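You operate a simulated robot arm through the tools that you are given. There is no shell and no other tool. Be economical: measure what you need, move in short steps, check, and stop when the job is done.

You are at the controls of a simulated two-armed robot. One attempt, no reset.

## Task
Run the film carriage down, make it safe, then open the mast door.
Fine: hand mode, right down; safe means red button in and power off.

It is judged by the outcome, as a careful person would: the job done as asked, and still so three seconds after it is handed in. It fails if anything else is knocked over, pushed out of place, dropped, spilled or broken.

## Robot
Two 7-joint arms with fingered hands on one trunk, on a base that drives. Base frame: it is fixed to the floor where the robot stands at the start and does not move with it; the origin is under the middle of the robot, x ahead of it, y to its left, z up. Units: mm, degrees, N and s.
The left shoulder is at the start at [30, 136, 1205], the right one opposite. Places, roughly: carriage tension knob [400, -700, 900]; film wrap down button [500, -200, 1000]; film wrap mode knob [700, -100, 1000]; film wrap power knob [700, 0, 1000]; foot knob [800, -100, 1000]; mast door [500, -700, 1200]; overlap knob [800, -200, 1000]; red button [600, -300, 1000]; rpm knob [700, -300, 1000]; stretch knob [500, -600, 900]; top knob [800, 0, 1000]. Payload 5 kg a hand.
The tool frame of a hand sits at the grasp point between the pads (the TCP): z along the fingers, y along the line on which they close. The tips reach 42 mm beyond it. Largest opening 208 mm; the body of the gripper starts 119 mm behind the TCP. The gripper is a hand of 4 fingers: y runs from the thumb to the fingers, the wrist lies at [0, 0, -332] in the tool frame, and closing takes about 1.5 s.
Orientation is that of the tool frame in the base frame, as [roll, pitch, yaw] about the fixed x, y, z axes, in that order (R = Rz(yaw) Ry(pitch) Rx(roll)). With the fingers straight down and closing along the base's y, the tool's x points along the base's -x, its y along +y and its z along -z.

## Interface
- The arms move only by the tool play_rows. It takes "left_rows", "right_rows" or both (then of equal length, played together; a hand with none holds still); each is text: rows parted by semicolons, each of 6 numbers parted by spaces: the turn, a rotation vector about the tool's x, y, z in degrees, then the shift along the tool's x, y, z in mm. In form: rx ry rz tx ty tz; .... A call has 1 to 20 rows; each row is the pose to reach, as a shift and turn from the pose commanded when the call began, along the tool's axes at that moment. "left_claw" and "right_claw" are, for a hand that has rows, the gripper command, from -1 (fully open) to 1 (shut), values between in proportion, set as the call begins (left out, the last holds). Each row takes 0.2 s and may step no farther than 50 mm and 8.6 degrees from the row before; otherwise, or with a gripper value out of range, the whole call is refused. Where a pose cannot be reached the arm comes as near as it can. A force on the tool above 40 N (or 10 N above the force at the start of the call, whichever is more), or a blocked arm, ends the call early, and 0.2 s more pass. Each finger travels about 72 mm/s and halts on what it meets, pressing with about 26 N; the grip force reading is that of the motor and also rises with nothing between the fingers. The clock runs only during rows and for 0.2 s after the last one: add rows that repeat a pose to give the fingers time. The reply holds the time, the measured pose of the TCP, the force on the tool along the base axes, the opening and the grip force, in the units named above and with some noise, with the torque about the TCP (base axes, N m) and any sound that the robot's microphone picked up.
- Cameras (640 x 400 px; columns grow to the right, rows downward): "scene" is now at [43.5, -29.4, 1931.7]; the picture's right is [-0.38, -0.92, 0.00], its down [-0.68, 0.28, -0.67] and it looks along [0.62, -0.26, -0.74] (base axes); focal length 296 px, centre (320, 200). "left" rides on the left gripper at [-101, 0, -145] in its tool frame; the picture's right is [0.00, -1.00, 0.00], its down [0.82, 0.00, -0.57] and it looks along [0.57, 0.00, 0.82] (tool axes); focal length 261 px, centre (320, 200). "right" rides on the right gripper at [101, 0, -145] in its tool frame; the picture's right is [0.00, 1.00, 0.00], its down [-0.82, 0.00, -0.57] and it looks along [-0.57, 0.00, 0.82] (tool axes); focal length 261 px, centre (320, 200). There is no depth. A picture from a camera that has moved, and an enlarged one, comes with that camera's place and axes in the base frame and with its lens.
- capture(camera): a new picture of that camera. No time passes.
- lift_body(by): slides the trunk up (or, below 0, down) by that many mm; the arms and the scene camera ride with it, the base frame stays. It gives what a move gives, with no picture.
- base_move(legs): drives the robot by 1 to 6 legs, each [ahead, left, turn to the left] in mm, mm and degrees, along the robot's own axes; the way and the turn of a leg run together, so that a leg with both is an arc; at most 1500 mm and 180 degrees a leg. The arms and the cameras ride along, it lands a little off, and it stops where it bumps. It gives what a move gives.
- set_fingers(finger1, finger2, finger3, thumb_bend, hand): sets how far each is bent, from 0 (flat) to 1 (curled in); at 0.3 the hand is open as for a grip, at 0.7 the pads meet at the TCP. One left out holds its place. A second passes; each finger stops where it meets its share of the squeeze, and holds until it gets a number again. A gripper value or a shape takes the hand back. It gives what a move gives, with no picture; readings hold the bend of each and the force on the fingers (four entries, about 0 where the hand has none), thumb and palm.
- preshape(shape, hand): the hand has 4 fingers and takes this shape, open, in about a second: jaw (thumb against the fingers, like two jaws); tri (thumb and two fingers); tip (a fingertip pinch); poke (one finger out to press); point (the index stretched); flat (the hand flat); cup (the hand cupped); fist (a fist). The gripper value then closes the fingers along that shape, each until it touches; the sizes above hold for jaw. It gives what a move gives, with no picture.
- head_to(pan, tilt): turns the head with the scene camera to pan (to the left, within 143 degrees either way) and tilt (down, from -29 to 69), counted from straight ahead of the robot. It gives what a move gives.
- inspect(camera, box): a new picture of the part [left, top, right, bottom] of that camera's present view, enlarged. No time passes.
- hand_in(): hands the job in; it is judged then, once.

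Go step by step. Nothing tells you exact positions but the pictures and the camera data: compare them with the known pose of the tool, close in by small moves and look again before you grip or let go. The budget is 120 turns and 108 pictures, counting those below and the enlarged ones. Unless the task says otherwise, let go and move clear before handing in, and close with one line.

The tools are called after ">>>" as a command line: name --argument value ..., lists and objects as JSON in quotes. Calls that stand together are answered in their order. play_rows: Moves the arms, as the interface text tells. Its arguments: {"type":"object","properties":{"left_rows":{"type":"string"},"left_claw":{"type":"number"},"right_rows":{"type":"string"},"right_claw":{"type":"number"}},"required":[]} The other tools are called the same way: lift_body (by) slides the trunk up or down; preshape (shape, hand) gives the hand a shape; set_fingers (finger1, finger2, finger3, thumb_bend, hand) moves the fingers one by one; base_move (legs) drives the base; head_to (pan, tilt) turns the head that bears the scene camera; capture (camera) takes a picture; inspect (camera, box) takes an enlarged picture of a part of a camera's view; hand_in () hands the job in.

At the start:

```text
time_s: 0.0
left_tcp_pos: [549.2, -32.0, 1343.8]
left_orientation: [180.0, 0.0, -179.9]
left_force: [0.2, -0.2, -0.3]
left_wrist_torque: [0.0, 0.0, 0.01]
left_grip_width: 207.8
left_finger_force: 0.0
left_shape: jaw
left_bend: [0.3, 0.3, 0.3, 0.3]
left_finger forces: [0.0, 0.1, 0.1, 0.0, 0.0, 0.0]
right_tcp_pos: [474.9, -447.6, 1319.8]
right_orientation: [-179.9, -0.1, 180.0]
right_force: [-0.5, -0.4, -0.4]
right_wrist_torque: [0.04, -0.01, 0.02]
right_grip_width: 208.0
right_finger_force: 0.1
right_shape: jaw
right_bend: [0.3, 0.3, 0.3, 0.3]
right_finger forces: [0.0, 0.0, 0.0, 0.1, 0.1, 0.0]
trunk travel left (down, up): [-225.0, 265.0]
robot x, y, heading: [1.2, -0.6, -0.2]
head pan, tilt: [-22.6, 47.6]
```

scene: 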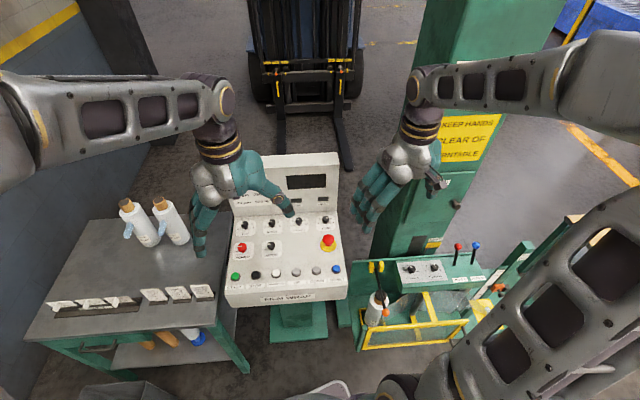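
right: 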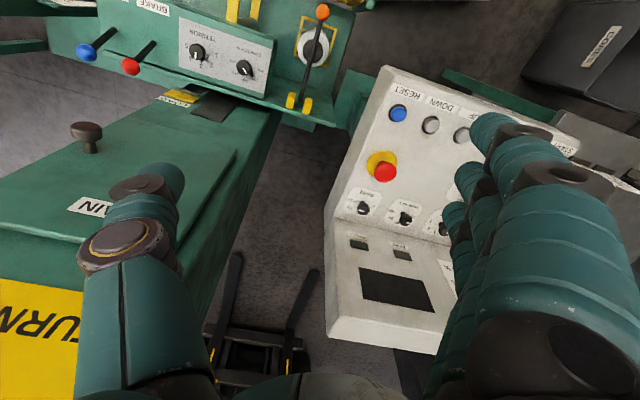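
left: 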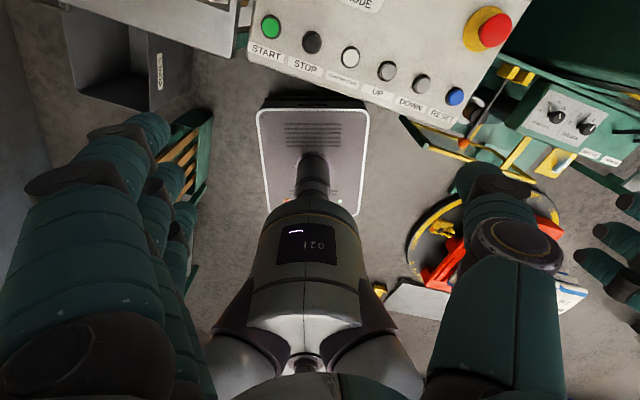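

I see a film-wrap panel ahead with knobs, a red button and a row of push buttons, and the mast with a door to the right. First I enlarge the panel and the mast.

>>> inspect --camera "scene" --box '[220, 200, 350, 310]'

>>> inspect --camera "scene" --box '[340, 100, 560, 360]'

>>> inspect --camera "right" --box '[0, 0, 640, 400]'

```text
3.64 times, centred on (285, 255) of scene
camera zoom: at [43.5, -29.4, 1931.7], right [-0.38, -0.92, 0.0], down [-0.68, 0.28, -0.67], along [0.62, -0.26, -0.74], focal length 1078 px, centre (447, 0)
```

zoom: 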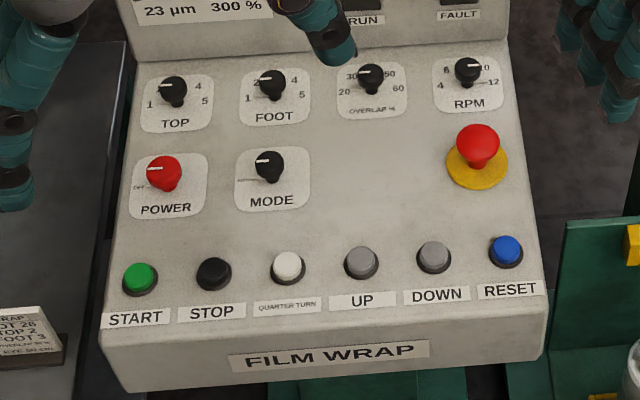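

```text
1.54 times, centred on (450, 230) of scene
camera zoom: at [43.5, -29.4, 1931.7], right [-0.38, -0.92, 0.0], down [-0.68, 0.28, -0.67], along [0.62, -0.26, -0.74], focal length 456 px, centre (120, 154)
```

zoom: 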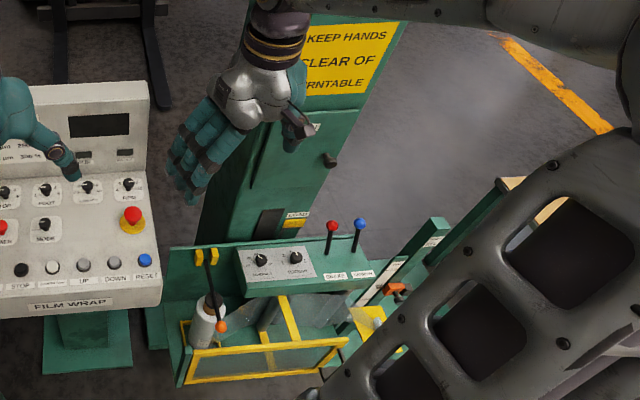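

```text
1.00 times, centred on (320, 200) of right (not enlarged: the box is as wide or as high as the picture)
camera zoom: at [373.3, -447.8, 1465.6], right [0.0, 1.0, 0.0], down [0.82, 0.0, 0.57], along [0.57, 0.0, -0.82], focal length 261 px, centre (320, 200)
```

zoom: 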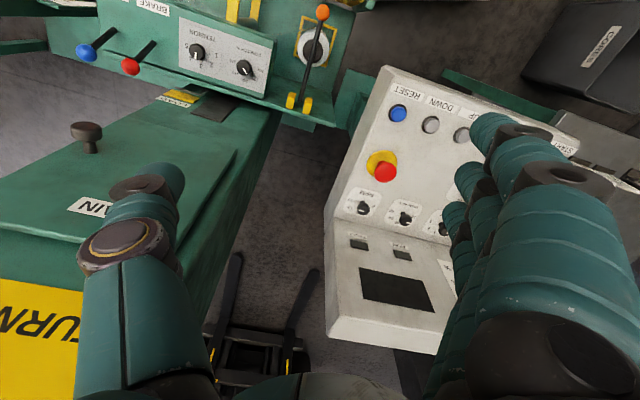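

The panel is localised by triangulating: DOWN is about [548,-227,955], the red button about [638,-313,985], mode about [708,-105], power about [742,0]. I need the knob markings in detail.

>>> inspect --camera "scene" --box '[242, 225, 292, 258]'

>>> inspect --camera "right" --box '[0, 90, 240, 240]'

>>> inspect --camera "scene" --box '[350, 230, 490, 350]'

>>> head_to --pan -50 --tilt 35

>>> capture --camera "scene"

```text
12.12 times, centred on (267, 242) of scene
camera zoom: at [43.5, -29.4, 1931.7], right [-0.38, -0.92, 0.0], down [-0.68, 0.28, -0.67], along [0.62, -0.26, -0.74], focal length 3593 px, centre (962, -303)
```

zoom: 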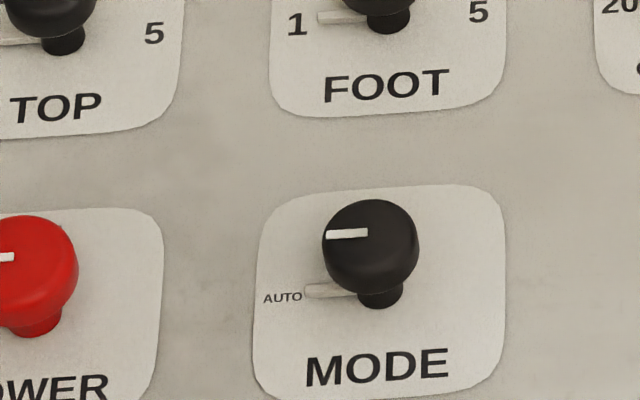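

```text
2.67 times, centred on (120, 165) of right
camera zoom: at [373.3, -447.8, 1465.6], right [0.0, 1.0, 0.0], down [0.82, 0.0, 0.57], along [0.57, 0.0, -0.82], focal length 695 px, centre (853, 293)
```

zoom: 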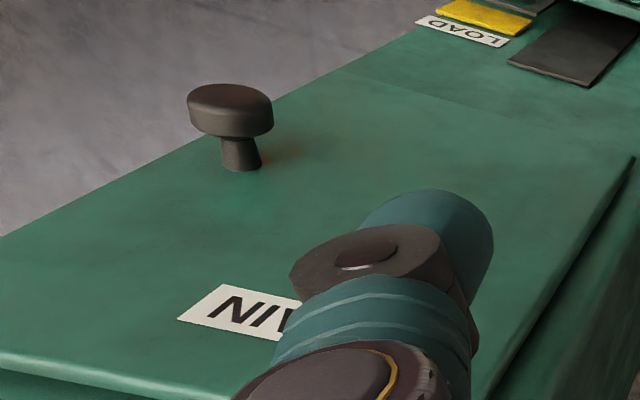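

```text
3.33 times, centred on (420, 290) of scene
camera zoom: at [43.5, -29.4, 1931.7], right [-0.38, -0.92, 0.0], down [-0.68, 0.28, -0.67], along [0.62, -0.26, -0.74], focal length 988 px, centre (-13, -100)
```

zoom: 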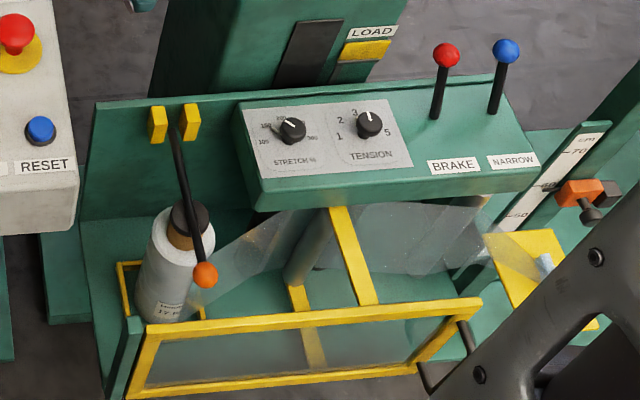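

```text
time_s: 0.9
left_tcp_pos: [550.4, -32.1, 1343.8]
left_orientation: [180.0, -0.1, 180.0]
left_force: [-0.6, 0.2, 0.1]
left_wrist_torque: [0.0, 0.03, 0.01]
left_grip_width: 207.7
left_finger_force: 0.0
left_shape: jaw
left_bend: [0.3, 0.3, 0.3, 0.3]
left_finger forces: [0.0, 0.0, 0.0, 0.1, 0.0, 0.0]
right_tcp_pos: [474.4, -446.5, 1320.5]
right_orientation: [-180.0, 0.1, 179.9]
right_force: [0.3, -0.9, 0.4]
right_wrist_torque: [0.03, -0.02, -0.01]
right_grip_width: 207.6
right_finger_force: 0.0
right_shape: jaw
right_bend: [0.3, 0.3, 0.3, 0.3]
right_finger forces: [0.0, 0.0, 0.0, 0.0, 0.0, 0.1]
trunk travel left (down, up): [-225.0, 265.0]
robot x, y, heading: [-0.9, -2.9, -0.1]
head pan, tilt: [-50.0, 35.0]
```

```text
98 pictures are left
camera scene: at [27.2, -66.4, 1950.1], right [-0.77, -0.64, 0.0], down [-0.37, 0.44, -0.82], along [0.53, -0.63, -0.57], focal length 296 px, centre (320, 200)
```

scene: 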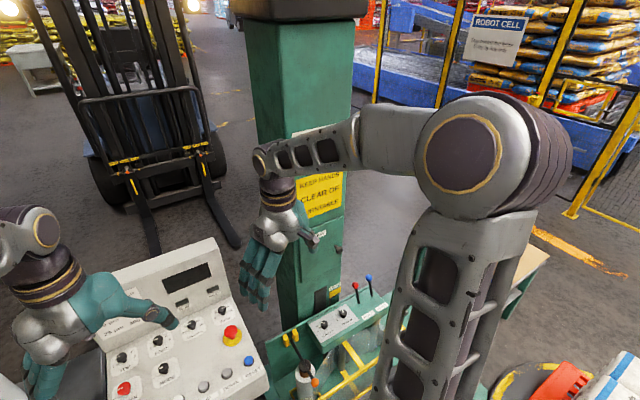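

The carriage sits in front of the mast; the mast door has a knob near [473,-701,1192]. I check the power knob and the rest of the panel.

>>> inspect --camera "scene" --box '[100, 330, 200, 395]'

>>> inspect --camera "scene" --box '[230, 170, 390, 400]'

```text
6.15 times, centred on (150, 362) of scene
camera zoom: at [27.2, -66.4, 1950.1], right [-0.77, -0.64, 0.0], down [-0.37, 0.44, -0.82], along [0.53, -0.63, -0.57], focal length 1824 px, centre (1366, -800)
```

zoom: 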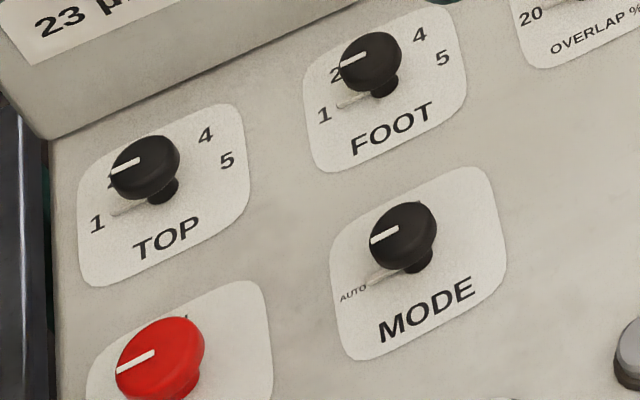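

```text
1.74 times, centred on (310, 285) of scene
camera zoom: at [27.2, -66.4, 1950.1], right [-0.77, -0.64, 0.0], down [-0.37, 0.44, -0.82], along [0.53, -0.63, -0.57], focal length 516 px, centre (337, 52)
```

zoom: 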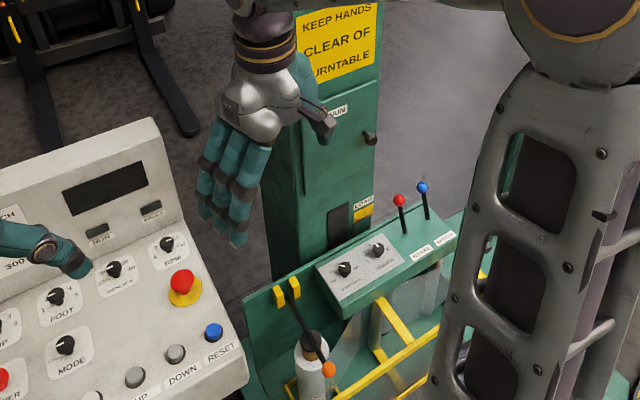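

Power appears to point to OFF and mode to AUTO, so power must come on first. I move the left hand forward so that its camera looks back at the knobs, and see their hidden labels.

>>> play_rows --left_rows "0 0 0 -45 0 0; 0 0 0 -90 0 0; 0 0 0 -135 0 0; 0 0 0 -180 10 0; 0 0 0 -220 20 0; 0 0 0 -220 20 0"

>>> capture --camera "left"

```text
time_s: 2.3
left_tcp_pos: [770.0, -11.9, 1346.0]
left_orientation: [179.9, 0.0, 180.0]
left_force: [-0.8, -1.1, 1.1]
left_wrist_torque: [0.01, -0.09, 0.02]
left_grip_width: 207.8
left_finger_force: 0.0
left_shape: jaw
left_bend: [0.3, 0.3, 0.3, 0.3]
left_finger forces: [0.0, 0.0, 0.1, 0.1, 0.0, 0.1]
right_tcp_pos: [473.5, -446.2, 1321.3]
right_orientation: [-180.0, 0.0, -180.0]
right_force: [-2.0, -0.3, 0.2]
right_wrist_torque: [0.01, -0.09, 0.03]
right_grip_width: 207.7
right_finger_force: 0.1
right_shape: jaw
right_bend: [0.3, 0.3, 0.3, 0.3]
right_finger forces: [0.0, 0.0, 0.1, 0.0, 0.1, 0.0]
trunk travel left (down, up): [-225.0, 265.0]
robot x, y, heading: [-3.1, 0.6, 0.0]
head pan, tilt: [-50.0, 35.0]
```

```text
95 pictures are left
camera left: at [869.6, -11.5, 1489.4], right [0.0, -1.0, 0.0], down [-0.82, 0.0, 0.57], along [-0.57, 0.0, -0.82], focal length 261 px, centre (320, 200)
```

left: 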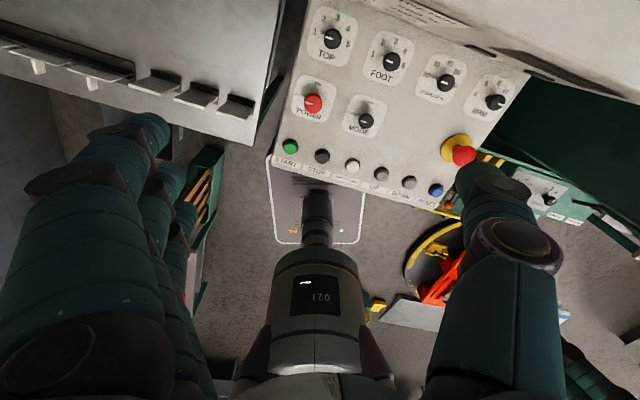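

>>> inspect --camera "left" --box '[280, 60, 410, 141]'

>>> inspect --camera "left" --box '[270, 0, 530, 210]'

```text
4.92 times, centred on (345, 100) of left
camera zoom: at [869.6, -11.5, 1489.4], right [0.0, -1.0, 0.0], down [-0.82, 0.0, 0.57], along [-0.57, 0.0, -0.82], focal length 1283 px, centre (197, 690)
```

zoom: 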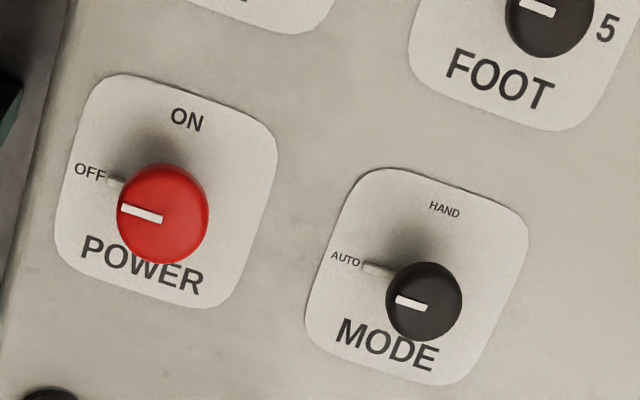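

```text
1.90 times, centred on (400, 105) of left
camera zoom: at [869.6, -11.5, 1489.4], right [0.0, -1.0, 0.0], down [-0.82, 0.0, 0.57], along [-0.57, 0.0, -0.82], focal length 496 px, centre (168, 381)
```

zoom: 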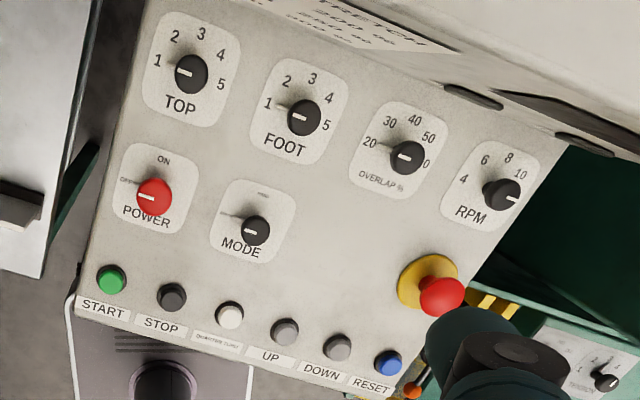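

Power must go OFF→ON and mode AUTO→HAND, each a clockwise quarter turn. The knob heads are about [737,1,980] and [704,-103,979], with the panel at z≈952. I shape the left hand as a tripod and close it partly to look.

>>> preshape --hand "left" --shape "tri"

>>> play_rows --left_rows "0 0 0 0 0 0; 0 0 0 0 0 0; 0 0 0 0 0 0; 0 0 0 0 0 0; 0 0 0 0 0 0; 0 0 0 0 0 0" --left_claw 0.3

>>> capture --camera "left"

>>> head_to --pan -5 --tilt 45

>>> capture --camera "scene"

```text
time_s: 3.2
left_tcp_pos: [770.0, -10.7, 1344.7]
left_orientation: [-180.0, 0.0, 180.0]
left_force: [0.1, 0.4, -0.2]
left_wrist_torque: [0.0, -0.01, 0.03]
left_grip_width: 207.7
left_finger_force: 0.1
left_shape: tri
left_bend: [0.3, 0.3, 0.06, 0.3]
left_finger forces: [0.0, 0.0, 0.1, 0.1, 0.0, 0.0]
right_tcp_pos: [473.0, -446.6, 1321.6]
right_orientation: [180.0, 0.0, 180.0]
right_force: [0.0, 0.6, -0.6]
right_wrist_torque: [0.0, -0.02, -0.02]
right_grip_width: 207.8
right_finger_force: 0.1
right_shape: jaw
right_bend: [0.3, 0.3, 0.3, 0.3]
right_finger forces: [0.1, 0.2, 0.0, 0.0, 0.0, 0.1]
trunk travel left (down, up): [-225.0, 265.0]
robot x, y, heading: [2.8, -3.0, 0.2]
head pan, tilt: [-50.0, 35.0]
```

```text
time_s: 4.6
left_tcp_pos: [769.9, -12.5, 1345.1]
left_orientation: [180.0, 0.0, 179.9]
left_force: [0.3, 0.5, 1.1]
left_wrist_torque: [0.0, 0.01, 0.02]
left_grip_width: 73.4
left_finger_force: 0.1
left_shape: tri
left_bend: [0.73, 0.73, 0.06, 0.7]
left_finger forces: [0.1, 0.0, 0.0, 0.0, 0.0, 0.0]
right_tcp_pos: [473.3, -447.6, 1320.8]
right_orientation: [-179.9, 0.1, 180.0]
right_force: [0.1, 0.3, 1.0]
right_wrist_torque: [0.02, 0.01, 0.01]
right_grip_width: 208.0
right_finger_force: 0.0
right_shape: jaw
right_bend: [0.3, 0.3, 0.3, 0.3]
right_finger forces: [0.0, 0.1, 0.0, 0.0, 0.0, 0.1]
trunk travel left (down, up): [-225.0, 265.0]
robot x, y, heading: [-0.3, 1.1, -0.0]
head pan, tilt: [-50.0, 35.0]
```

```text
92 pictures are left
camera left: at [870.7, -11.3, 1488.3], right [0.0, -1.0, 0.0], down [-0.82, 0.0, 0.57], along [-0.57, 0.0, -0.82], focal length 261 px, centre (320, 200)
```

left: 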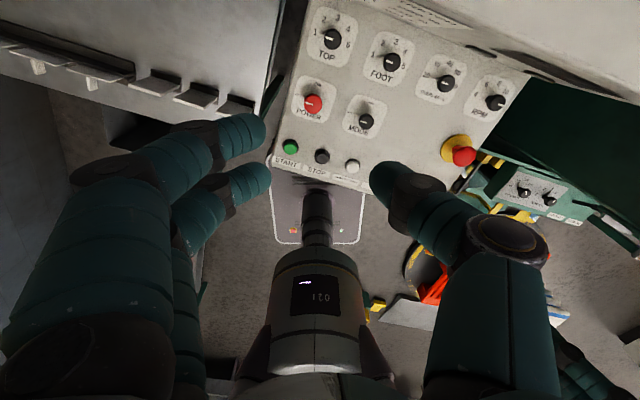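

```text
time_s: 5.7
left_tcp_pos: [770.6, -11.1, 1344.6]
left_orientation: [180.0, 0.0, -180.0]
left_force: [0.0, -0.2, -0.8]
left_wrist_torque: [0.02, 0.0, 0.01]
left_grip_width: 73.6
left_finger_force: 0.1
left_shape: tri
left_bend: [0.73, 0.73, 0.06, 0.7]
left_finger forces: [0.0, 0.0, 0.1, 0.0, 0.0, 0.1]
right_tcp_pos: [474.4, -447.6, 1319.9]
right_orientation: [179.9, 0.0, -179.9]
right_force: [-0.4, 0.3, -0.5]
right_wrist_torque: [0.01, 0.0, 0.04]
right_grip_width: 207.7
right_finger_force: 0.1
right_shape: jaw
right_bend: [0.3, 0.3, 0.3, 0.3]
right_finger forces: [0.0, 0.0, 0.0, 0.1, 0.1, 0.0]
trunk travel left (down, up): [-225.0, 265.0]
robot x, y, heading: [-2.5, -0.7, 0.3]
head pan, tilt: [-5.0, 45.0]
```

```text
91 pictures are left
camera scene: at [51.5, -6.2, 1935.4], right [-0.09, -1.0, 0.0], down [-0.7, 0.06, -0.71], along [0.7, -0.06, -0.71], focal length 296 px, centre (320, 200)
```

scene: 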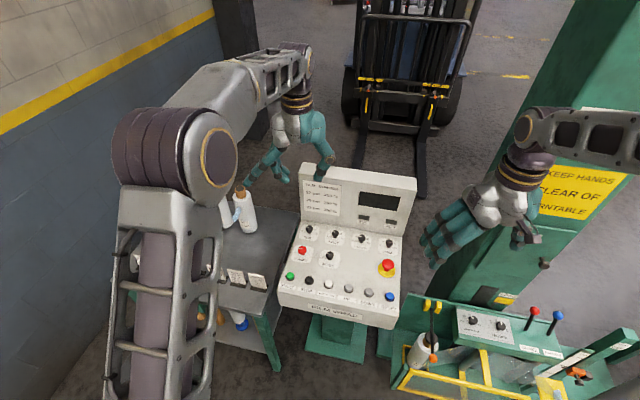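

The display rises to z≈1236 behind the panel, but there is room. I use the jaw shape, half closed, rotate 45° counter-clockwise to leave range for the turn, and descend above the POWER knob.

>>> preshape --hand "left" --shape "jaw"

>>> play_rows --left_rows "0 0 -8 10 4 40; 0 0 -16 20 8 80; 0 0 -24 33 13 120; 0 0 -32 33 13 160; 0 0 -40 33 13 200; 0 0 -45 33 13 240; 0 0 -45 33 13 260; 0 0 -45 33 13 260; 0 0 -45 33 13 260" --left_claw 0.3

>>> capture --camera "left"

>>> capture --camera "scene"

```text
time_s: 6.6
left_tcp_pos: [770.9, -11.8, 1344.8]
left_orientation: [-180.0, 0.0, 180.0]
left_force: [0.7, -0.3, 0.5]
left_wrist_torque: [0.01, 0.02, -0.01]
left_grip_width: 208.1
left_finger_force: 0.2
left_shape: jaw
left_bend: [0.3, 0.3, 0.3, 0.3]
left_finger forces: [0.1, 0.1, 0.1, 0.0, 0.0, 0.0]
right_tcp_pos: [473.6, -447.0, 1321.1]
right_orientation: [180.0, -0.1, -179.9]
right_force: [0.3, 0.3, 0.5]
right_wrist_torque: [-0.02, -0.01, 0.02]
right_grip_width: 207.9
right_finger_force: 0.0
right_shape: jaw
right_bend: [0.3, 0.3, 0.3, 0.3]
right_finger forces: [0.0, 0.0, 0.0, 0.0, 0.1, 0.0]
trunk travel left (down, up): [-225.0, 265.0]
robot x, y, heading: [1.5, 4.2, -0.0]
head pan, tilt: [-5.0, 45.0]
```

```text
time_s: 8.6
left_tcp_pos: [738.2, 1.1, 1083.4]
left_orientation: [180.0, 0.0, -134.9]
left_force: [0.2, 0.1, -0.4]
left_wrist_torque: [-0.05, 0.05, -0.02]
left_grip_width: 73.4
left_finger_force: 0.0
left_shape: jaw
left_bend: [0.73, 0.73, 0.73, 0.7]
left_finger forces: [0.0, 0.0, 0.0, 0.0, 0.0, 0.0]
right_tcp_pos: [473.1, -447.7, 1320.5]
right_orientation: [179.9, 0.0, 180.0]
right_force: [0.4, 0.2, 0.1]
right_wrist_torque: [0.03, 0.08, -0.05]
right_grip_width: 207.7
right_finger_force: 0.0
right_shape: jaw
right_bend: [0.3, 0.3, 0.3, 0.3]
right_finger forces: [0.0, 0.1, 0.0, 0.0, 0.0, 0.1]
trunk travel left (down, up): [-225.0, 265.0]
robot x, y, heading: [0.0, 0.2, -0.0]
head pan, tilt: [-5.0, 45.0]
```

```text
90 pictures are left
camera left: at [807.8, 72.8, 1227.9], right [0.71, -0.7, 0.0], down [-0.58, -0.58, 0.57], along [-0.4, -0.41, -0.82], focal length 261 px, centre (320, 200)
```

left: 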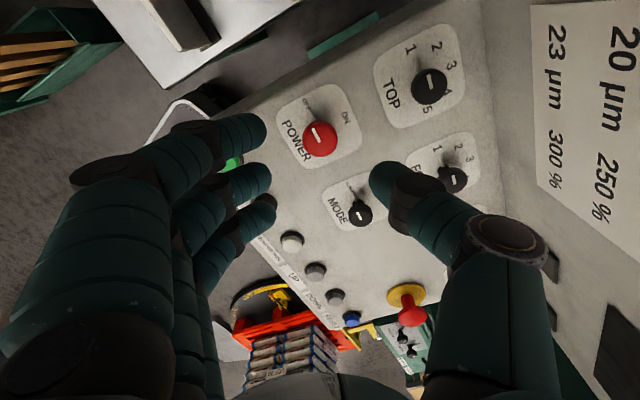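

```text
89 pictures are left
camera scene: at [51.9, -6.2, 1935.3], right [-0.09, -1.0, 0.0], down [-0.7, 0.06, -0.71], along [0.7, -0.06, -0.71], focal length 296 px, centre (320, 200)
```

scene: 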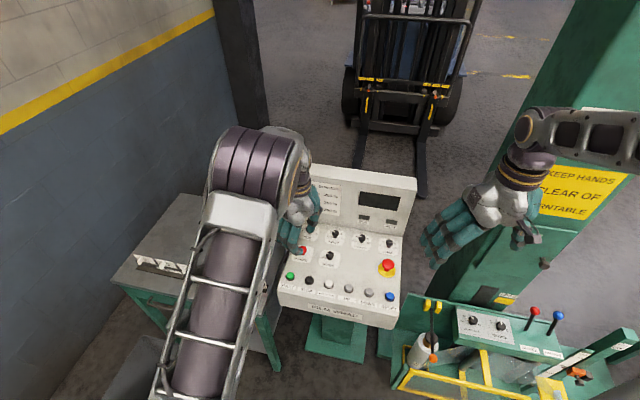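

The POWER knob projects right at the planned axis. I descend to TCP z≈1002, so the fingertips stay just above the panel.

>>> play_rows --left_rows "0 0 0 0 0 30; 0 0 0 0 0 55; 0 0 0 0 0 70; 0 0 0 0 0 81; 0 0 0 0 0 81"

>>> capture --camera "left"

>>> inspect --camera "scene" --box '[260, 180, 360, 260]'

```text
time_s: 9.8
left_tcp_pos: [736.8, 0.6, 1003.8]
left_orientation: [180.0, 0.0, -135.0]
left_force: [0.1, 0.6, -0.2]
left_wrist_torque: [0.02, -0.04, 0.01]
left_grip_width: 73.2
left_finger_force: 0.0
left_shape: jaw
left_bend: [0.73, 0.73, 0.73, 0.7]
left_finger forces: [0.1, 0.1, 0.0, 0.1, 0.0, 0.0]
right_tcp_pos: [473.6, -446.6, 1320.2]
right_orientation: [180.0, 0.0, -180.0]
right_force: [-0.8, 0.1, -0.3]
right_wrist_torque: [-0.05, -0.03, -0.01]
right_grip_width: 207.7
right_finger_force: 0.2
right_shape: jaw
right_bend: [0.3, 0.3, 0.3, 0.3]
right_finger forces: [0.0, 0.1, 0.0, 0.1, 0.0, 0.0]
trunk travel left (down, up): [-225.0, 265.0]
robot x, y, heading: [0.8, -0.9, -0.1]
head pan, tilt: [-5.0, 45.0]
```

```text
88 pictures are left
camera left: at [807.6, 72.0, 1147.5], right [0.71, -0.7, 0.0], down [-0.58, -0.58, 0.57], along [-0.4, -0.41, -0.82], focal length 261 px, centre (320, 200)
```

left: 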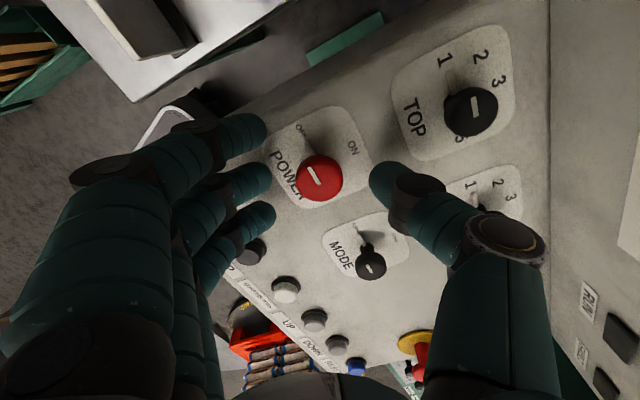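

```text
5.00 times, centred on (310, 220) of scene
camera zoom: at [51.0, -5.9, 1935.4], right [-0.09, -1.0, 0.0], down [-0.7, 0.06, -0.71], along [0.7, -0.06, -0.71], focal length 1482 px, centre (370, 100)
```

zoom: 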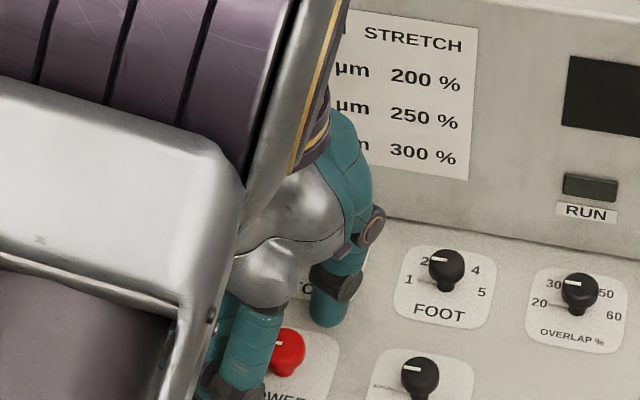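

The red knob lies between thumb and middle finger at fingertip depth. I close.

>>> play_rows --left_rows "0 0 0 0 0 0; 0 0 0 0 0 0; 0 0 0 0 0 0; 0 0 0 0 0 0; 0 0 0 0 0 0; 0 0 0 0 0 0" --left_claw 0.9

>>> capture --camera "left"

```text
time_s: 11.2
left_tcp_pos: [738.8, -0.4, 1003.1]
left_orientation: [-180.0, 0.0, -135.0]
left_force: [7.4, -6.1, -2.6]
left_wrist_torque: [-0.09, -0.17, -0.02]
left_grip_width: 13.0
left_finger_force: 26.2
left_shape: jaw
left_bend: [0.7, 0.72, 0.7, 0.7]
left_finger forces: [0.1, 11.5, 0.0, 0.1, 20.4, 0.0]
right_tcp_pos: [474.2, -446.5, 1320.6]
right_orientation: [-180.0, 0.0, 180.0]
right_force: [0.4, -0.3, -0.6]
right_wrist_torque: [-0.01, 0.03, -0.01]
right_grip_width: 207.7
right_finger_force: 0.1
right_shape: jaw
right_bend: [0.3, 0.3, 0.3, 0.3]
right_finger forces: [0.0, 0.0, 0.0, 0.0, 0.1, 0.1]
trunk travel left (down, up): [-225.0, 265.0]
robot x, y, heading: [-2.2, 3.8, 0.3]
head pan, tilt: [-5.0, 45.0]
```

```text
86 pictures are left
camera left: at [809.1, 70.8, 1147.1], right [0.71, -0.7, 0.0], down [-0.58, -0.58, 0.57], along [-0.4, -0.41, -0.82], focal length 261 px, centre (320, 200)
```

left: 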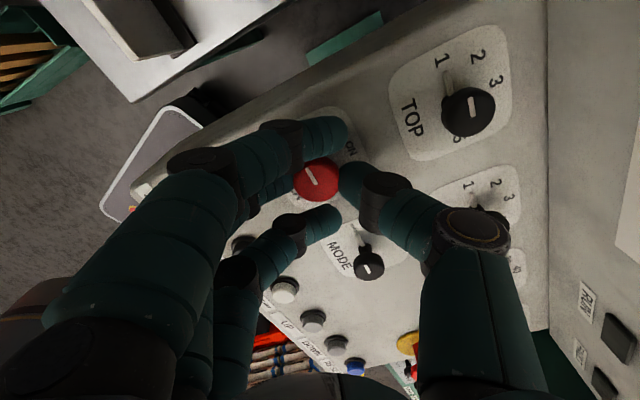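

Thumb and middle finger hold the knob. I turn it clockwise 90°.

>>> play_rows --left_rows "0 0 8 0 0 0; 0 0 16 0 0 0; 0 0 24 0 0 0; 0 0 32 0 0 0; 0 0 40 0 0 0; 0 0 48 0 0 0; 0 0 56 0 0 0; 0 0 64 0 0 0; 0 0 72 0 0 0; 0 0 80 0 0 0; 0 0 88 0 0 0; 0 0 92 0 0 0; 0 0 92 0 0 0"

>>> capture --camera "left"

```text
time_s: 14.0
left_tcp_pos: [735.9, 0.3, 1003.2]
left_orientation: [-180.0, -0.1, 132.9]
left_force: [-13.8, -11.8, 0.3]
left_wrist_torque: [-0.26, 0.36, 0.29]
left_grip_width: 12.8
left_finger_force: 26.1
left_shape: jaw
left_bend: [0.7, 0.72, 0.7, 0.7]
left_finger forces: [0.0, 9.3, 0.0, 0.0, 26.4, 0.0]
right_tcp_pos: [473.1, -447.2, 1321.8]
right_orientation: [179.9, 0.0, -180.0]
right_force: [0.0, 0.2, 0.3]
right_wrist_torque: [0.0, 0.02, 0.04]
right_grip_width: 208.1
right_finger_force: 0.1
right_shape: jaw
right_bend: [0.3, 0.3, 0.3, 0.3]
right_finger forces: [0.1, 0.0, 0.0, 0.0, 0.1, 0.0]
trunk travel left (down, up): [-225.0, 265.0]
robot x, y, heading: [0.4, 1.0, -0.0]
head pan, tilt: [-5.0, 45.0]
```

```text
85 pictures are left
camera left: at [805.0, -72.9, 1147.1], right [-0.73, -0.68, 0.0], down [-0.56, 0.6, 0.57], along [-0.39, 0.42, -0.82], focal length 261 px, centre (320, 200)
```

left: 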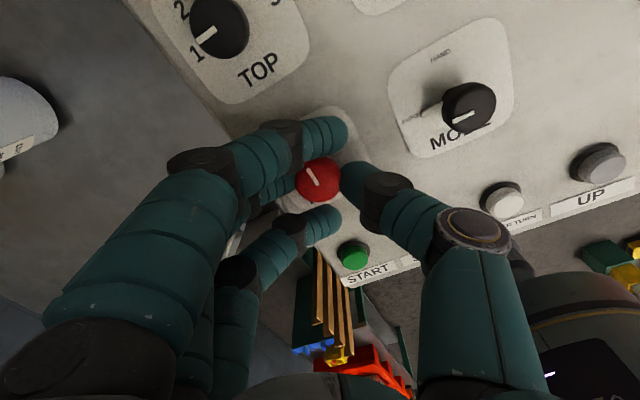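

The knob turned with the hand. I release and raise.

>>> play_rows --left_rows "0 0 0 0 0 0; 0 0 0 0 0 0; 0 0 0 0 0 0; 0 0 0 0 0 -30; 0 0 0 0 0 -75; 0 0 0 0 0 -80" --left_claw 0.3

>>> capture --camera "left"

>>> inspect --camera "scene" --box '[260, 170, 430, 330]'

```text
time_s: 15.4
left_tcp_pos: [738.2, 1.3, 1083.1]
left_orientation: [179.9, 0.0, 132.9]
left_force: [1.0, 0.6, -0.7]
left_wrist_torque: [0.03, 0.07, 0.01]
left_grip_width: 72.2
left_finger_force: 0.1
left_shape: jaw
left_bend: [0.73, 0.74, 0.73, 0.7]
left_finger forces: [0.0, 0.0, 0.0, 0.0, 0.1, 0.1]
right_tcp_pos: [474.6, -447.2, 1320.7]
right_orientation: [-179.9, -0.1, 180.0]
right_force: [1.3, -0.1, -0.4]
right_wrist_torque: [0.01, 0.06, 0.01]
right_grip_width: 207.9
right_finger_force: 0.0
right_shape: jaw
right_bend: [0.3, 0.3, 0.3, 0.3]
right_finger forces: [0.1, 0.1, 0.0, 0.0, 0.1, 0.1]
trunk travel left (down, up): [-225.0, 265.0]
robot x, y, heading: [-1.0, -1.8, 0.2]
head pan, tilt: [-5.0, 45.0]
```

```text
84 pictures are left
camera left: at [807.3, -72.3, 1226.4], right [-0.73, -0.69, 0.0], down [-0.56, 0.6, 0.57], along [-0.39, 0.42, -0.82], focal length 261 px, centre (320, 200)
```

left: 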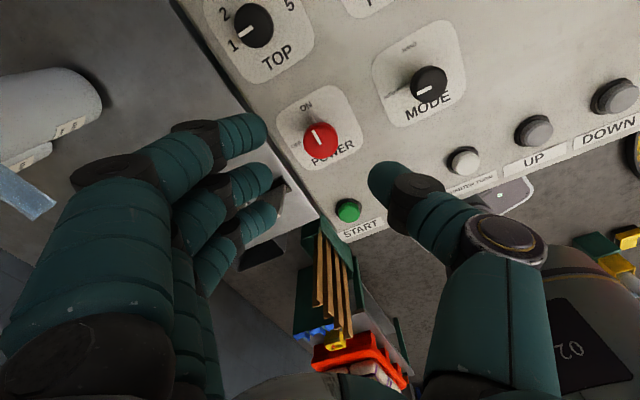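

```text
2.50 times, centred on (345, 250) of scene
camera zoom: at [52.8, -5.9, 1935.2], right [-0.09, -1.0, 0.0], down [-0.71, 0.06, -0.71], along [0.7, -0.06, -0.71], focal length 741 px, centre (258, 75)
```

zoom: 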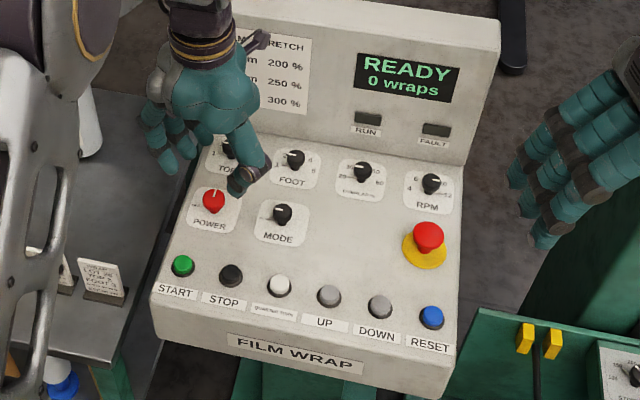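

The display now says READY. Next is the MODE knob at [704,-103]: I rotate back, shift over it, and look before descending.

>>> play_rows --left_rows "0 0 -8 -5 -9 0; 0 0 -16 -10 -18 0; 0 0 -24 -15 -27 0; 0 0 -32 -20 -36 0; 0 0 -40 -25 -45 0; 0 0 -48 -30 -54 0; 0 0 -56 -35 -63 0; 0 0 -64 -40 -72 0; 0 0 -72 -45 -81 0; 0 0 -80 -50 -90 0; 0 0 -88 -53 -95.7 0; 0 0 -92 -53 -95.7 0; 0 0 -92 -53 -95.7 0"

>>> capture --camera "left"

```text
time_s: 18.2
left_tcp_pos: [703.8, -103.2, 1083.3]
left_orientation: [-180.0, 0.1, -135.0]
left_force: [0.5, -0.2, 0.1]
left_wrist_torque: [0.01, 0.02, -0.02]
left_grip_width: 72.1
left_finger_force: 0.1
left_shape: jaw
left_bend: [0.73, 0.74, 0.73, 0.7]
left_finger forces: [0.0, 0.1, 0.0, 0.1, 0.1, 0.1]
right_tcp_pos: [473.9, -446.6, 1320.3]
right_orientation: [180.0, 0.1, -180.0]
right_force: [0.0, 0.4, 0.8]
right_wrist_torque: [-0.01, 0.0, 0.03]
right_grip_width: 207.8
right_finger_force: 0.1
right_shape: jaw
right_bend: [0.3, 0.3, 0.3, 0.3]
right_finger forces: [0.0, 0.0, 0.1, 0.0, 0.1, 0.0]
trunk travel left (down, up): [-225.0, 265.0]
robot x, y, heading: [-3.6, -0.9, -0.2]
head pan, tilt: [-5.0, 45.0]
```

```text
82 pictures are left
camera left: at [774.4, -31.6, 1227.0], right [0.71, -0.7, 0.0], down [-0.58, -0.58, 0.57], along [-0.4, -0.41, -0.82], focal length 261 px, centre (320, 200)
```

left: 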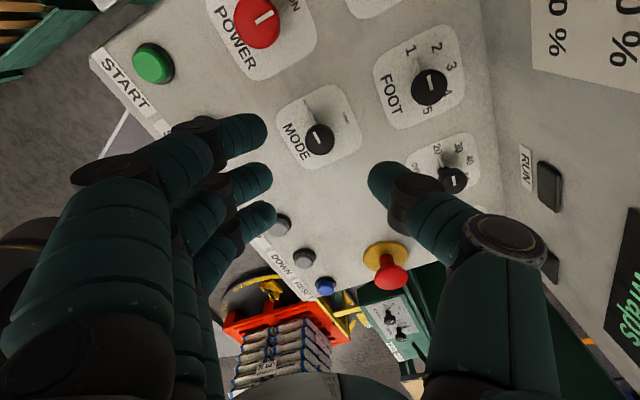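

MODE is aligned just as POWER was. I descend and close.

>>> play_rows --left_rows "0 0 0 0 0 30; 0 0 0 0 0 55; 0 0 0 0 0 70; 0 0 0 0 0 81; 0 0 0 0 0 81"

>>> play_rows --left_rows "0 0 0 0 0 0; 0 0 0 0 0 0; 0 0 0 0 0 0; 0 0 0 0 0 0; 0 0 0 0 0 0; 0 0 0 0 0 0" --left_claw 0.9

>>> capture --camera "left"

```text
time_s: 19.4
left_tcp_pos: [704.7, -102.1, 1001.7]
left_orientation: [-180.0, 0.0, -135.0]
left_force: [0.0, -0.1, 0.7]
left_wrist_torque: [0.02, -0.03, -0.04]
left_grip_width: 72.3
left_finger_force: 0.0
left_shape: jaw
left_bend: [0.73, 0.74, 0.73, 0.7]
left_finger forces: [0.1, 0.0, 0.0, 0.1, 0.0, 0.0]
right_tcp_pos: [474.1, -446.4, 1320.8]
right_orientation: [-180.0, 0.0, 180.0]
right_force: [0.1, -0.2, 0.1]
right_wrist_torque: [0.0, -0.07, 0.01]
right_grip_width: 207.8
right_finger_force: 0.1
right_shape: jaw
right_bend: [0.3, 0.3, 0.3, 0.3]
right_finger forces: [0.1, 0.0, 0.0, 0.0, 0.1, 0.0]
trunk travel left (down, up): [-225.0, 265.0]
robot x, y, heading: [-0.6, -1.7, -0.0]
head pan, tilt: [-5.0, 45.0]
```

```text
time_s: 20.8
left_tcp_pos: [706.1, -102.9, 1001.4]
left_orientation: [-180.0, 0.0, -135.0]
left_force: [8.9, -7.5, -2.5]
left_wrist_torque: [-0.16, -0.17, 0.01]
left_grip_width: 9.0
left_finger_force: 26.1
left_shape: jaw
left_bend: [0.7, 0.72, 0.7, 0.7]
left_finger forces: [0.1, 11.1, 0.0, 0.0, 21.6, 0.0]
right_tcp_pos: [475.1, -448.6, 1320.2]
right_orientation: [180.0, 0.1, 180.0]
right_force: [-0.9, 0.7, 0.3]
right_wrist_torque: [0.04, 0.04, -0.02]
right_grip_width: 207.9
right_finger_force: 0.1
right_shape: jaw
right_bend: [0.3, 0.3, 0.3, 0.3]
right_finger forces: [0.1, 0.0, 0.0, 0.0, 0.1, 0.0]
trunk travel left (down, up): [-225.0, 265.0]
robot x, y, heading: [1.7, 0.4, -0.0]
head pan, tilt: [-5.0, 45.0]
```

```text
81 pictures are left
camera left: at [776.1, -32.2, 1145.9], right [0.71, -0.7, 0.0], down [-0.58, -0.58, 0.57], along [-0.4, -0.41, -0.82], focal length 261 px, centre (320, 200)
```

left: 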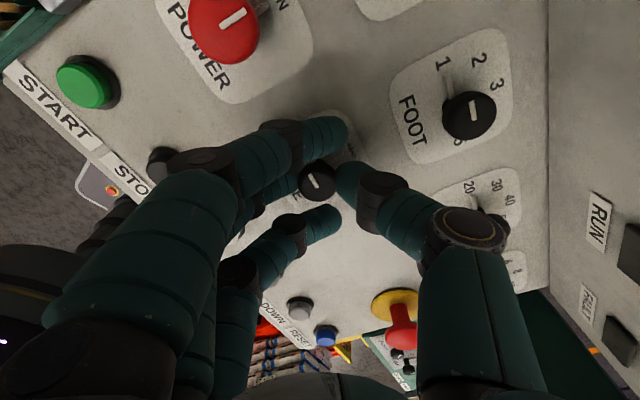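

Held. Turn clockwise 90°, then release and raise.

>>> play_rows --left_rows "0 0 8 0 0 0; 0 0 16 0 0 0; 0 0 24 0 0 0; 0 0 32 0 0 0; 0 0 40 0 0 0; 0 0 48 0 0 0; 0 0 56 0 0 0; 0 0 64 0 0 0; 0 0 72 0 0 0; 0 0 80 0 0 0; 0 0 88 0 0 0; 0 0 92 0 0 0; 0 0 92 0 0 0"

>>> play_rows --left_rows "0 0 0 0 0 0; 0 0 0 0 0 0; 0 0 0 0 0 0; 0 0 0 0 0 -30; 0 0 0 0 0 -75; 0 0 0 0 0 -120; 0 0 0 0 0 -120" --left_claw 0.3

>>> capture --camera "left"

>>> inspect --camera "scene" --box '[260, 170, 430, 330]'

```text
time_s: 23.6
left_tcp_pos: [702.6, -104.8, 1002.2]
left_orientation: [179.9, -0.2, 132.8]
left_force: [0.4, -22.0, 1.1]
left_wrist_torque: [-0.59, -0.02, 0.21]
left_grip_width: 9.1
left_finger_force: 25.8
left_shape: jaw
left_bend: [0.7, 0.72, 0.7, 0.7]
left_finger forces: [0.1, 10.4, 0.0, 0.1, 25.1, 0.1]
right_tcp_pos: [473.1, -448.5, 1320.0]
right_orientation: [179.8, 0.0, -179.9]
right_force: [-0.6, 0.6, -0.4]
right_wrist_torque: [-0.04, -0.03, 0.0]
right_grip_width: 207.9
right_finger_force: 0.0
right_shape: jaw
right_bend: [0.3, 0.3, 0.3, 0.3]
right_finger forces: [0.0, 0.0, 0.0, 0.0, 0.1, 0.0]
trunk travel left (down, up): [-225.0, 265.0]
robot x, y, heading: [-1.6, 0.0, 0.0]
head pan, tilt: [-5.0, 45.0]
```

```text
time_s: 25.2
left_tcp_pos: [702.6, -102.5, 1120.7]
left_orientation: [-179.9, -0.1, 132.9]
left_force: [-0.2, -0.1, -0.6]
left_wrist_torque: [0.06, 0.01, 0.02]
left_grip_width: 72.4
left_finger_force: 0.1
left_shape: jaw
left_bend: [0.73, 0.73, 0.73, 0.7]
left_finger forces: [0.0, 0.1, 0.0, 0.0, 0.0, 0.0]
right_tcp_pos: [473.9, -448.5, 1320.0]
right_orientation: [-180.0, -0.1, 179.9]
right_force: [0.9, -0.9, -0.1]
right_wrist_torque: [0.01, 0.06, -0.01]
right_grip_width: 207.6
right_finger_force: 0.0
right_shape: jaw
right_bend: [0.3, 0.3, 0.3, 0.3]
right_finger forces: [0.0, 0.0, 0.0, 0.0, 0.1, 0.0]
trunk travel left (down, up): [-225.0, 265.0]
robot x, y, heading: [0.4, 1.6, 0.2]
head pan, tilt: [-5.0, 45.0]
```

```text
80 pictures are left
camera left: at [772.4, -176.7, 1264.9], right [-0.73, -0.69, 0.0], down [-0.56, 0.6, 0.57], along [-0.39, 0.42, -0.82], focal length 261 px, centre (320, 200)
```

left: 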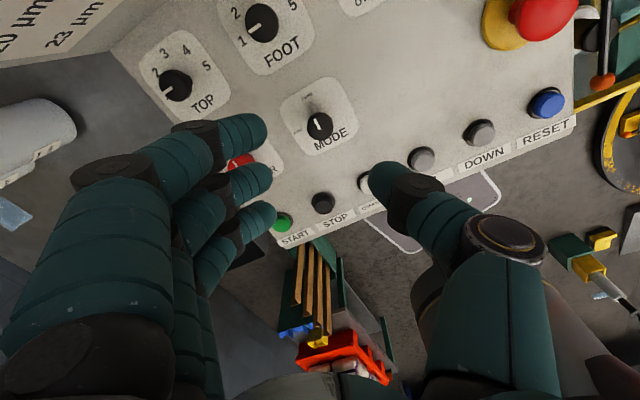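

```text
2.50 times, centred on (345, 250) of scene
camera zoom: at [52.6, -6.7, 1935.2], right [-0.09, -1.0, 0.0], down [-0.71, 0.06, -0.71], along [0.7, -0.06, -0.71], focal length 741 px, centre (258, 75)
```

zoom: 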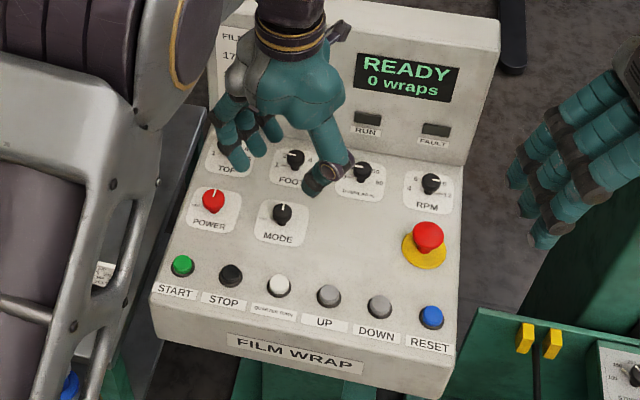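

Both knobs are set. Before running the carriage down I look at what lies below it.

>>> head_to --pan -62 --tilt 58

>>> capture --camera "scene"

>>> capture --camera "right"

```text
time_s: 26.5
left_tcp_pos: [703.9, -102.9, 1121.1]
left_orientation: [180.0, 0.0, 133.0]
left_force: [0.7, -0.6, 0.1]
left_wrist_torque: [0.02, -0.03, -0.01]
left_grip_width: 72.2
left_finger_force: 0.0
left_shape: jaw
left_bend: [0.73, 0.73, 0.73, 0.7]
left_finger forces: [0.0, 0.0, 0.1, 0.1, 0.1, 0.0]
right_tcp_pos: [474.7, -447.0, 1321.8]
right_orientation: [-180.0, -0.1, 180.0]
right_force: [0.2, 0.6, 0.2]
right_wrist_torque: [-0.01, -0.01, 0.0]
right_grip_width: 207.8
right_finger_force: 0.1
right_shape: jaw
right_bend: [0.3, 0.3, 0.3, 0.3]
right_finger forces: [0.1, 0.0, 0.1, 0.0, 0.0, 0.0]
trunk travel left (down, up): [-225.0, 265.0]
robot x, y, heading: [-1.0, -2.1, -0.1]
head pan, tilt: [-62.0, 58.0]
```

```text
78 pictures are left
camera scene: at [2.8, -59.8, 1918.2], right [-0.88, -0.47, 0.0], down [-0.4, 0.75, -0.53], along [0.25, -0.47, -0.85], focal length 296 px, centre (320, 200)
```

scene: 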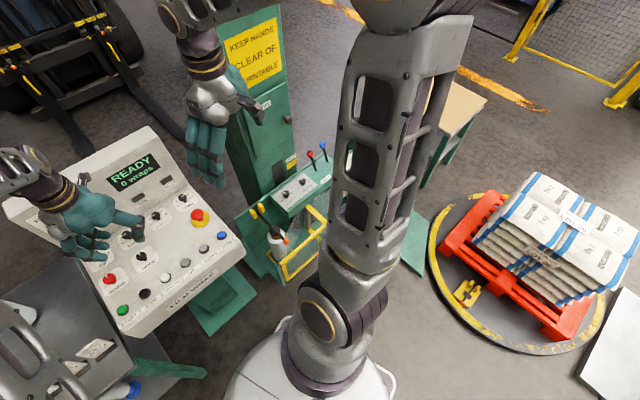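

```text
77 pictures are left
camera right: at [373.3, -447.7, 1465.6], right [0.0, 1.0, 0.0], down [0.82, 0.0, 0.57], along [0.57, 0.0, -0.82], focal length 261 px, centre (320, 200)
```

right: 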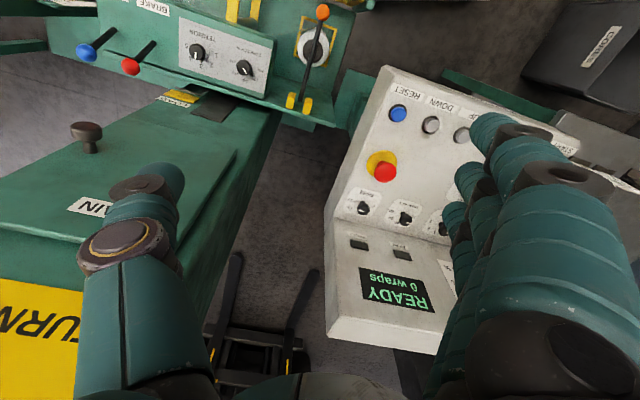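

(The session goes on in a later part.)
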